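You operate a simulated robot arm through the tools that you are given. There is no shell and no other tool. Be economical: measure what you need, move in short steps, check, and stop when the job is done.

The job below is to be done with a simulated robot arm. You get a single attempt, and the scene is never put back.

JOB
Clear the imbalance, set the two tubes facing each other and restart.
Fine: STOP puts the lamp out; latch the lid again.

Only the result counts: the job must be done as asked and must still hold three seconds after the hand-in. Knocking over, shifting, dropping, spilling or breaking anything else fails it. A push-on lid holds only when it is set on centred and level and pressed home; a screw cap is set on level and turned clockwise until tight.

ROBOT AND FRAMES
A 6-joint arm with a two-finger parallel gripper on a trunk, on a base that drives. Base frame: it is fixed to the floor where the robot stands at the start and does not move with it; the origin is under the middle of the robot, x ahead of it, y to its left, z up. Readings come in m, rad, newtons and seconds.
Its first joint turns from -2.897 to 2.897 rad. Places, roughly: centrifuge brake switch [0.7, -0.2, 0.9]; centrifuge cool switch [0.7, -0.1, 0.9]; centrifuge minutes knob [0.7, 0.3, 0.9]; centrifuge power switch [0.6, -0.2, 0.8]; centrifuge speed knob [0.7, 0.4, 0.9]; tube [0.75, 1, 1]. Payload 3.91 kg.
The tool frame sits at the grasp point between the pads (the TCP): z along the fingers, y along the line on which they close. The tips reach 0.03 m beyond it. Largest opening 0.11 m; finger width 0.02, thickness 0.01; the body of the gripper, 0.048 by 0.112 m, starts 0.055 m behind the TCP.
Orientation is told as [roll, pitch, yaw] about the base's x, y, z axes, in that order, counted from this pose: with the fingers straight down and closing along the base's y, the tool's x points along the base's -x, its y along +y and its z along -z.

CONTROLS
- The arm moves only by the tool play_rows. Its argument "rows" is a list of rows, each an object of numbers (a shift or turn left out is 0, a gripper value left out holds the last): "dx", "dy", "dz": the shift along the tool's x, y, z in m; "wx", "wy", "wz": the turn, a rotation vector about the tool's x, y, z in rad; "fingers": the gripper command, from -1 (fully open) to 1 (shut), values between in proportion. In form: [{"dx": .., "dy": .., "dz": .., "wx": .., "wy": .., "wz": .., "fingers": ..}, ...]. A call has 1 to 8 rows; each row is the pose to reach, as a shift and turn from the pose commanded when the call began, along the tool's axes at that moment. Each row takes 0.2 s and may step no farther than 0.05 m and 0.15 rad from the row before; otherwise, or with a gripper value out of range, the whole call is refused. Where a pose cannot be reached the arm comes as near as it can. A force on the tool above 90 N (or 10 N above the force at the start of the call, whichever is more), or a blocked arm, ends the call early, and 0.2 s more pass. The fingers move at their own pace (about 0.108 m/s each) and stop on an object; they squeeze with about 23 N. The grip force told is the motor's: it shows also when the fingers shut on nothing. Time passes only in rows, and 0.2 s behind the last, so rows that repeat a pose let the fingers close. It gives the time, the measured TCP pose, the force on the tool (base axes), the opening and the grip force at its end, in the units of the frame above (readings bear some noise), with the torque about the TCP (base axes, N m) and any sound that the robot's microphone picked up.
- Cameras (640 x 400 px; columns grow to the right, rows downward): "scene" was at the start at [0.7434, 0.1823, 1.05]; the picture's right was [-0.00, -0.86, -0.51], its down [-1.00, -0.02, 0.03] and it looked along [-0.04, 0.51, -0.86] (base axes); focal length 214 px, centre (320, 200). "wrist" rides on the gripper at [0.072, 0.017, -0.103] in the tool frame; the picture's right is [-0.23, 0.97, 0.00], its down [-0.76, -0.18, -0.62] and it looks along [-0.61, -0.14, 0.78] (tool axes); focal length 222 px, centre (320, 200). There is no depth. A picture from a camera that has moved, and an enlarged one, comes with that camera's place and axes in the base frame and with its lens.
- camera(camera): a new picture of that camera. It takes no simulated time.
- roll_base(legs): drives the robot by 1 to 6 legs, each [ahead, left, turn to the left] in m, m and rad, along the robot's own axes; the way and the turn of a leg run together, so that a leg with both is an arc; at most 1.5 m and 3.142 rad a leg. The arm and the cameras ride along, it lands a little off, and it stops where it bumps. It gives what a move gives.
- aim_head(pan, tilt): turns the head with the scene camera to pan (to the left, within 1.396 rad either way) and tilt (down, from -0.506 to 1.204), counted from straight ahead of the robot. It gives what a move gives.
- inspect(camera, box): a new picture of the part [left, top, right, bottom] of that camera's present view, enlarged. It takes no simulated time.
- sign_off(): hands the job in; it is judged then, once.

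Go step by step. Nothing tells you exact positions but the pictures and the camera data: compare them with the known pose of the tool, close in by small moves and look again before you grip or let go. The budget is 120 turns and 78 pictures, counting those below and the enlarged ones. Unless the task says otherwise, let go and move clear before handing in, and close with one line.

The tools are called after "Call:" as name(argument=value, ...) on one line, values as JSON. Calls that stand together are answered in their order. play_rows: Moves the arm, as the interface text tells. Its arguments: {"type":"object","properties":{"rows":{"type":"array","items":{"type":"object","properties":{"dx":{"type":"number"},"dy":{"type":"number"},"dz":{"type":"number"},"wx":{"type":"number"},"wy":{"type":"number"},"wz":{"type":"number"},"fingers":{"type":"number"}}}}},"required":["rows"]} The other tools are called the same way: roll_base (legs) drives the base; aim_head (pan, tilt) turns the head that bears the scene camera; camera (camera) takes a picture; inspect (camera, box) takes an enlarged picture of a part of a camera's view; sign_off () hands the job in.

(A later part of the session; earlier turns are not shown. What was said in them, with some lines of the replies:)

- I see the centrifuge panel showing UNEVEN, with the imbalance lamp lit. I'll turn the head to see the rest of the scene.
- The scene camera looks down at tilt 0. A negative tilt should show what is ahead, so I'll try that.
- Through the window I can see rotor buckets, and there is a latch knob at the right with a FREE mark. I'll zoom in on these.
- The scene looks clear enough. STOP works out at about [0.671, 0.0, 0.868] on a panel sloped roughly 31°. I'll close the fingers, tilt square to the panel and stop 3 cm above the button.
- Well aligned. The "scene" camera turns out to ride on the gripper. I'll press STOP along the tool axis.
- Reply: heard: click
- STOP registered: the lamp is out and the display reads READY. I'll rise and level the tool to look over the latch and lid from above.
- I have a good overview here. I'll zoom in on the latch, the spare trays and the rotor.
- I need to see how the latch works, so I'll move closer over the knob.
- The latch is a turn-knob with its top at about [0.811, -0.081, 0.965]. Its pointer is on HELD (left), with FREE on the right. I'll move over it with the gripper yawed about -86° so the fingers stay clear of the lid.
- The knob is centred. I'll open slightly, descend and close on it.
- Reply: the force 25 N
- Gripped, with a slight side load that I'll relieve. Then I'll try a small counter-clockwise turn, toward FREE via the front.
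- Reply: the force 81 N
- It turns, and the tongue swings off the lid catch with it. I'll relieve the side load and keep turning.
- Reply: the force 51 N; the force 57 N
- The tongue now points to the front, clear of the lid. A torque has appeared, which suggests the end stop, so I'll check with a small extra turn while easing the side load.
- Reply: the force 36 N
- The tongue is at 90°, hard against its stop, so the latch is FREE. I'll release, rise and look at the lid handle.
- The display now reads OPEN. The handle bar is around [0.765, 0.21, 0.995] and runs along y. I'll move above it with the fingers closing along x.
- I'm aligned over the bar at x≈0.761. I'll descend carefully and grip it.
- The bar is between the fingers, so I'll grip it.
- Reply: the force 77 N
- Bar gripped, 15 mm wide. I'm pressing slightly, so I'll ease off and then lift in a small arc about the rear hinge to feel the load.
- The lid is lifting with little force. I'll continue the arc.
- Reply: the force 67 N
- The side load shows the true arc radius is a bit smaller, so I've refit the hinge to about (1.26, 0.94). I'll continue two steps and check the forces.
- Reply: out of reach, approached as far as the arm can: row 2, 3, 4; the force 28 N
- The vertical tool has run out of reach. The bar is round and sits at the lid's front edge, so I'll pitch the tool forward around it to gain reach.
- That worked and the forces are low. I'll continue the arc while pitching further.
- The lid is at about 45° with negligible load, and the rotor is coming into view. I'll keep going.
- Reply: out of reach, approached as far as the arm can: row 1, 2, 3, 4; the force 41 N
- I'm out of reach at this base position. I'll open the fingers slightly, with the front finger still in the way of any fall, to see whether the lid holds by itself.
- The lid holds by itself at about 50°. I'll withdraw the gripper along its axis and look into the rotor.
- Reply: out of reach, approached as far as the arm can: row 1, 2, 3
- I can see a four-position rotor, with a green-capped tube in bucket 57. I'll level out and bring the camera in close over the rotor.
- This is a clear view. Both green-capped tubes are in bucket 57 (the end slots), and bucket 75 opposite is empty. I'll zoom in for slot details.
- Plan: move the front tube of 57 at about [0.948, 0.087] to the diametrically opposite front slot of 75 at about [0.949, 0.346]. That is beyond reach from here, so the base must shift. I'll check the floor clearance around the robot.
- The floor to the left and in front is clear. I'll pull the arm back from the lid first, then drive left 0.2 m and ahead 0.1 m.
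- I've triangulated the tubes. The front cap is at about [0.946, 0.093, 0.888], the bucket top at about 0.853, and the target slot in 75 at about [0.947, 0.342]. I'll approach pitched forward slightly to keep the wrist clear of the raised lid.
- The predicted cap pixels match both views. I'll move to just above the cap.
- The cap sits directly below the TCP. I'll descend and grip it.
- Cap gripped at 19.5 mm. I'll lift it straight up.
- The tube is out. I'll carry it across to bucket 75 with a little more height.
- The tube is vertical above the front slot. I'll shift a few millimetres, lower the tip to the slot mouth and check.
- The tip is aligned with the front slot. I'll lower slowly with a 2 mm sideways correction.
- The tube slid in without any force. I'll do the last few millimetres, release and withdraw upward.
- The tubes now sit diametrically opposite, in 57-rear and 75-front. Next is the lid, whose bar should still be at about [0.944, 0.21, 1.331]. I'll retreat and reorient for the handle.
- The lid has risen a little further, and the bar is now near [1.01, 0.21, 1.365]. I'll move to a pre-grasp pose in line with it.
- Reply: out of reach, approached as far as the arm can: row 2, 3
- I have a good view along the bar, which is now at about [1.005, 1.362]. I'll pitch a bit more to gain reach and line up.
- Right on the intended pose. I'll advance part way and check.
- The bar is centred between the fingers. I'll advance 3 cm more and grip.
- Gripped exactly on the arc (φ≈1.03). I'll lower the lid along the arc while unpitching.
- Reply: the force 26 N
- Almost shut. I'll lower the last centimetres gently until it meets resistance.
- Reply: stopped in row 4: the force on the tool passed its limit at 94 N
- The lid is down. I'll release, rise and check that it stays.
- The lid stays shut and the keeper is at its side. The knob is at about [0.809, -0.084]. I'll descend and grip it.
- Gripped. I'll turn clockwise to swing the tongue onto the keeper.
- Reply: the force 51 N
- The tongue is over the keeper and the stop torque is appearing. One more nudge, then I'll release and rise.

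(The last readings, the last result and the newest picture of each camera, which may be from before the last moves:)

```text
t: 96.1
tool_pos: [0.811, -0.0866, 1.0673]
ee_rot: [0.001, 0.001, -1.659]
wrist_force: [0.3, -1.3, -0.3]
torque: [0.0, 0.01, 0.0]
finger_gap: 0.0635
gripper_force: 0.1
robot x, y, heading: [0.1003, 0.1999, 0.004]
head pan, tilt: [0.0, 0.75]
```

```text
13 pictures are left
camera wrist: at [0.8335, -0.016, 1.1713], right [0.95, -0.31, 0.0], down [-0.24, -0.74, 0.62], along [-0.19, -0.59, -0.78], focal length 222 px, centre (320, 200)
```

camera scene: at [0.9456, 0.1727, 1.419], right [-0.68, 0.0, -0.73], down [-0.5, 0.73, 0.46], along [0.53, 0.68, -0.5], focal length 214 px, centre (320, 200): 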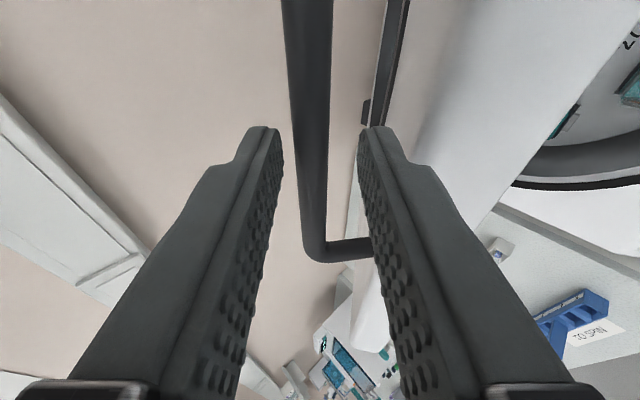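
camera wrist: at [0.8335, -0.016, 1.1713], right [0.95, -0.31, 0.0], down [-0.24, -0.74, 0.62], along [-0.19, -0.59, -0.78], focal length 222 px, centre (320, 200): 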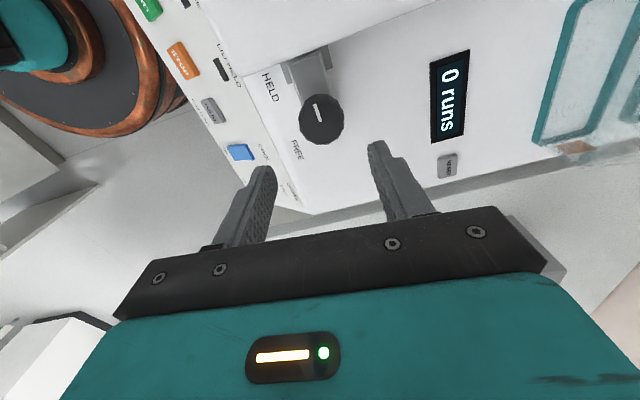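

The latch is on HELD again. I'll move to START at about [0.671, 0.06, 0.868], fingers closed and tilted square to the panel.

Call:
play_rows(rows=[{"dx": 0.0164, "dy": -0.0228, "wz": -0.14, "fingers": 1}, {"dx": 0.0328, "dy": -0.0455, "wz": -0.28}, {"dx": 0.049, "dy": -0.068, "wz": -0.42}, {"dx": 0.0655, "dy": -0.091, "wz": -0.56}, {"dx": 0.082, "dy": -0.114, "wz": -0.7}, {"dx": 0.098, "dy": -0.1365, "wz": -0.84}, {"dx": 0.115, "dy": -0.159, "wz": -0.98}, {"dx": 0.131, "dy": -0.182, "wz": -1.12}])

Call:
play_rows(rows=[{"wz": -0.14}, {"wz": -0.28}, {"wz": -0.42}, {"wz": -0.539}])

Call:
play_rows(rows=[{"dz": 0.036, "wy": -0.135}, {"dz": 0.072, "wy": -0.27}, {"dz": 0.108, "wy": -0.405}, {"dz": 0.144, "wy": -0.54}])

Call:
camera(camera="wrist")

```text
t: 97.9
tool_pos: [0.6397, 0.065, 1.0661]
ee_rot: [-0.001, -0.001, -0.535]
wrist_force: [0.2, 0.2, -0.9]
torque: [0.01, 0.07, 0.02]
finger_gap: 0.0
gripper_force: 23.4
robot x, y, heading: [0.1016, 0.1976, 0.005]
head pan, tilt: [0.0, 0.75]
```

```text
t: 98.9
tool_pos: [0.6402, 0.0627, 1.0676]
ee_rot: [0.001, 0.0, 0.005]
wrist_force: [-0.2, -0.2, 0.2]
torque: [0.03, -0.03, 0.01]
finger_gap: 0.0
gripper_force: 23.1
robot x, y, heading: [0.1013, 0.2002, -0.004]
head pan, tilt: [0.0, 0.75]
```

```text
t: 99.9
tool_pos: [0.6422, 0.0613, 0.9245]
ee_rot: [0.0, -0.543, -0.001]
wrist_force: [-0.1, -0.6, 0.4]
torque: [-0.01, -0.02, 0.04]
finger_gap: 0.0001
gripper_force: 23.4
robot x, y, heading: [0.1031, 0.202, 0.001]
head pan, tilt: [0.0, 0.75]
```

```text
12 pictures are left
camera wrist: at [0.525, 0.0776, 0.9758], right [0.19, 0.97, 0.12], down [0.33, -0.18, 0.93], along [0.92, -0.14, -0.36], focal length 222 px, centre (320, 200)
```

wrist: 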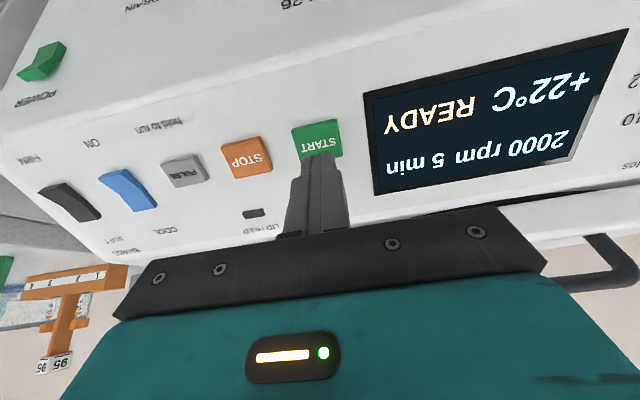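

The display reads READY and the fingers are aligned with START, so I'll press it.

Call:
play_rows(rows=[{"dz": 0.015}, {"dz": 0.026}, {"dz": 0.033}, {"dz": 0.038}, {"dz": 0.02}, {"dz": -0.01}])

Call:
play_rows(rows=[{"dz": -0.04}, {"dz": -0.08}, {"dz": -0.11}, {"dz": -0.11}, {"dz": -0.11}, {"dz": -0.11}, {"dz": -0.11}])

Call:
camera(camera="wrist")

```text
t: 101.3
tool_pos: [0.6345, 0.0628, 0.933]
ee_rot: [0.002, -0.539, 0.002]
wrist_force: [0.5, 0.3, 0.6]
torque: [-0.02, 0.03, 0.01]
finger_gap: 0.0001
gripper_force: 23.1
robot x, y, heading: [0.1027, 0.2004, 0.006]
head pan, tilt: [0.0, 0.75]
heard: click
```

```text
t: 102.9
tool_pos: [0.5799, 0.0636, 1.0272]
ee_rot: [0.001, -0.541, 0.002]
wrist_force: [-0.2, -0.9, -0.2]
torque: [-0.04, 0.03, -0.04]
finger_gap: 0.0
gripper_force: 22.8
robot x, y, heading: [0.0978, 0.1998, 0.001]
head pan, tilt: [0.0, 0.75]
```

```text
11 pictures are left
camera wrist: at [0.4636, 0.0789, 1.0791], right [0.19, 0.97, 0.12], down [0.33, -0.18, 0.93], along [0.92, -0.14, -0.36], focal length 222 px, centre (320, 200)
```

wrist: 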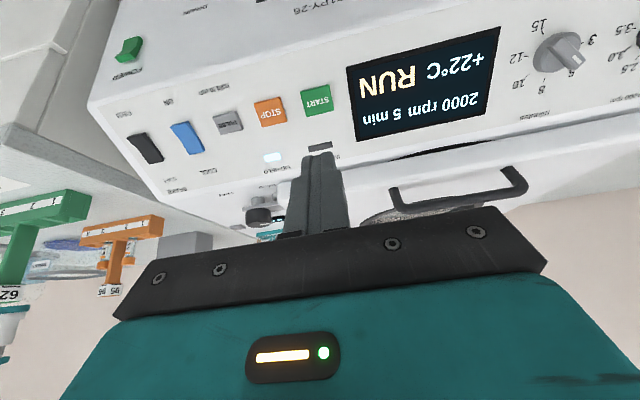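

The display shows RUN, LID HELD is lit and the imbalance lamp is dark. I'll wait a few seconds to be sure it keeps running.

Call:
play_rows(rows=[{"dz": 0}, {"dz": 0}, {"dz": 0}, {"dz": 0}, {"dz": 0}, {"dz": 0}, {"dz": 0}, {"dz": 0}])

Call:
play_rows(rows=[{"dz": 0}, {"dz": 0}, {"dz": 0}, {"dz": 0}, {"dz": 0}, {"dz": 0}, {"dz": 0}, {"dz": 0}])

Call:
camera(camera="wrist")

```text
t: 104.7
tool_pos: [0.5806, 0.0623, 1.0284]
ee_rot: [-0.001, -0.541, 0.0]
wrist_force: [-0.8, -0.2, -0.3]
torque: [-0.02, -0.01, -0.02]
finger_gap: 0.0
gripper_force: 23.3
robot x, y, heading: [0.1029, 0.2023, 0.005]
head pan, tilt: [0.0, 0.75]
```

```text
t: 106.5
tool_pos: [0.5798, 0.0623, 1.0277]
ee_rot: [0.001, -0.541, 0.003]
wrist_force: [0.6, -0.3, 0.2]
torque: [0.02, -0.03, -0.01]
finger_gap: 0.0003
gripper_force: 22.4
robot x, y, heading: [0.1023, 0.1996, 0.001]
head pan, tilt: [0.0, 0.75]
```

```text
10 pictures are left
camera wrist: at [0.4637, 0.0789, 1.079], right [0.19, 0.97, 0.12], down [0.33, -0.18, 0.93], along [0.92, -0.14, -0.36], focal length 222 px, centre (320, 200)
```

wrist: 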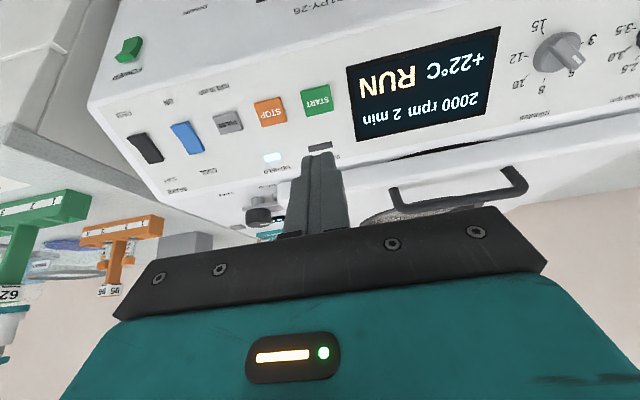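

The centrifuge is still running smoothly, the imbalance lamp is out, the lid is held and the arm is clear. I'm handing in.

Call:
sign_off()

```text
The job is handed in.
```

The imbalance is cleared: the two tubes now sit diametrically opposite in buckets 57 and 75, the lid is latched, and the centrifuge is running with the imbalance lamp out.
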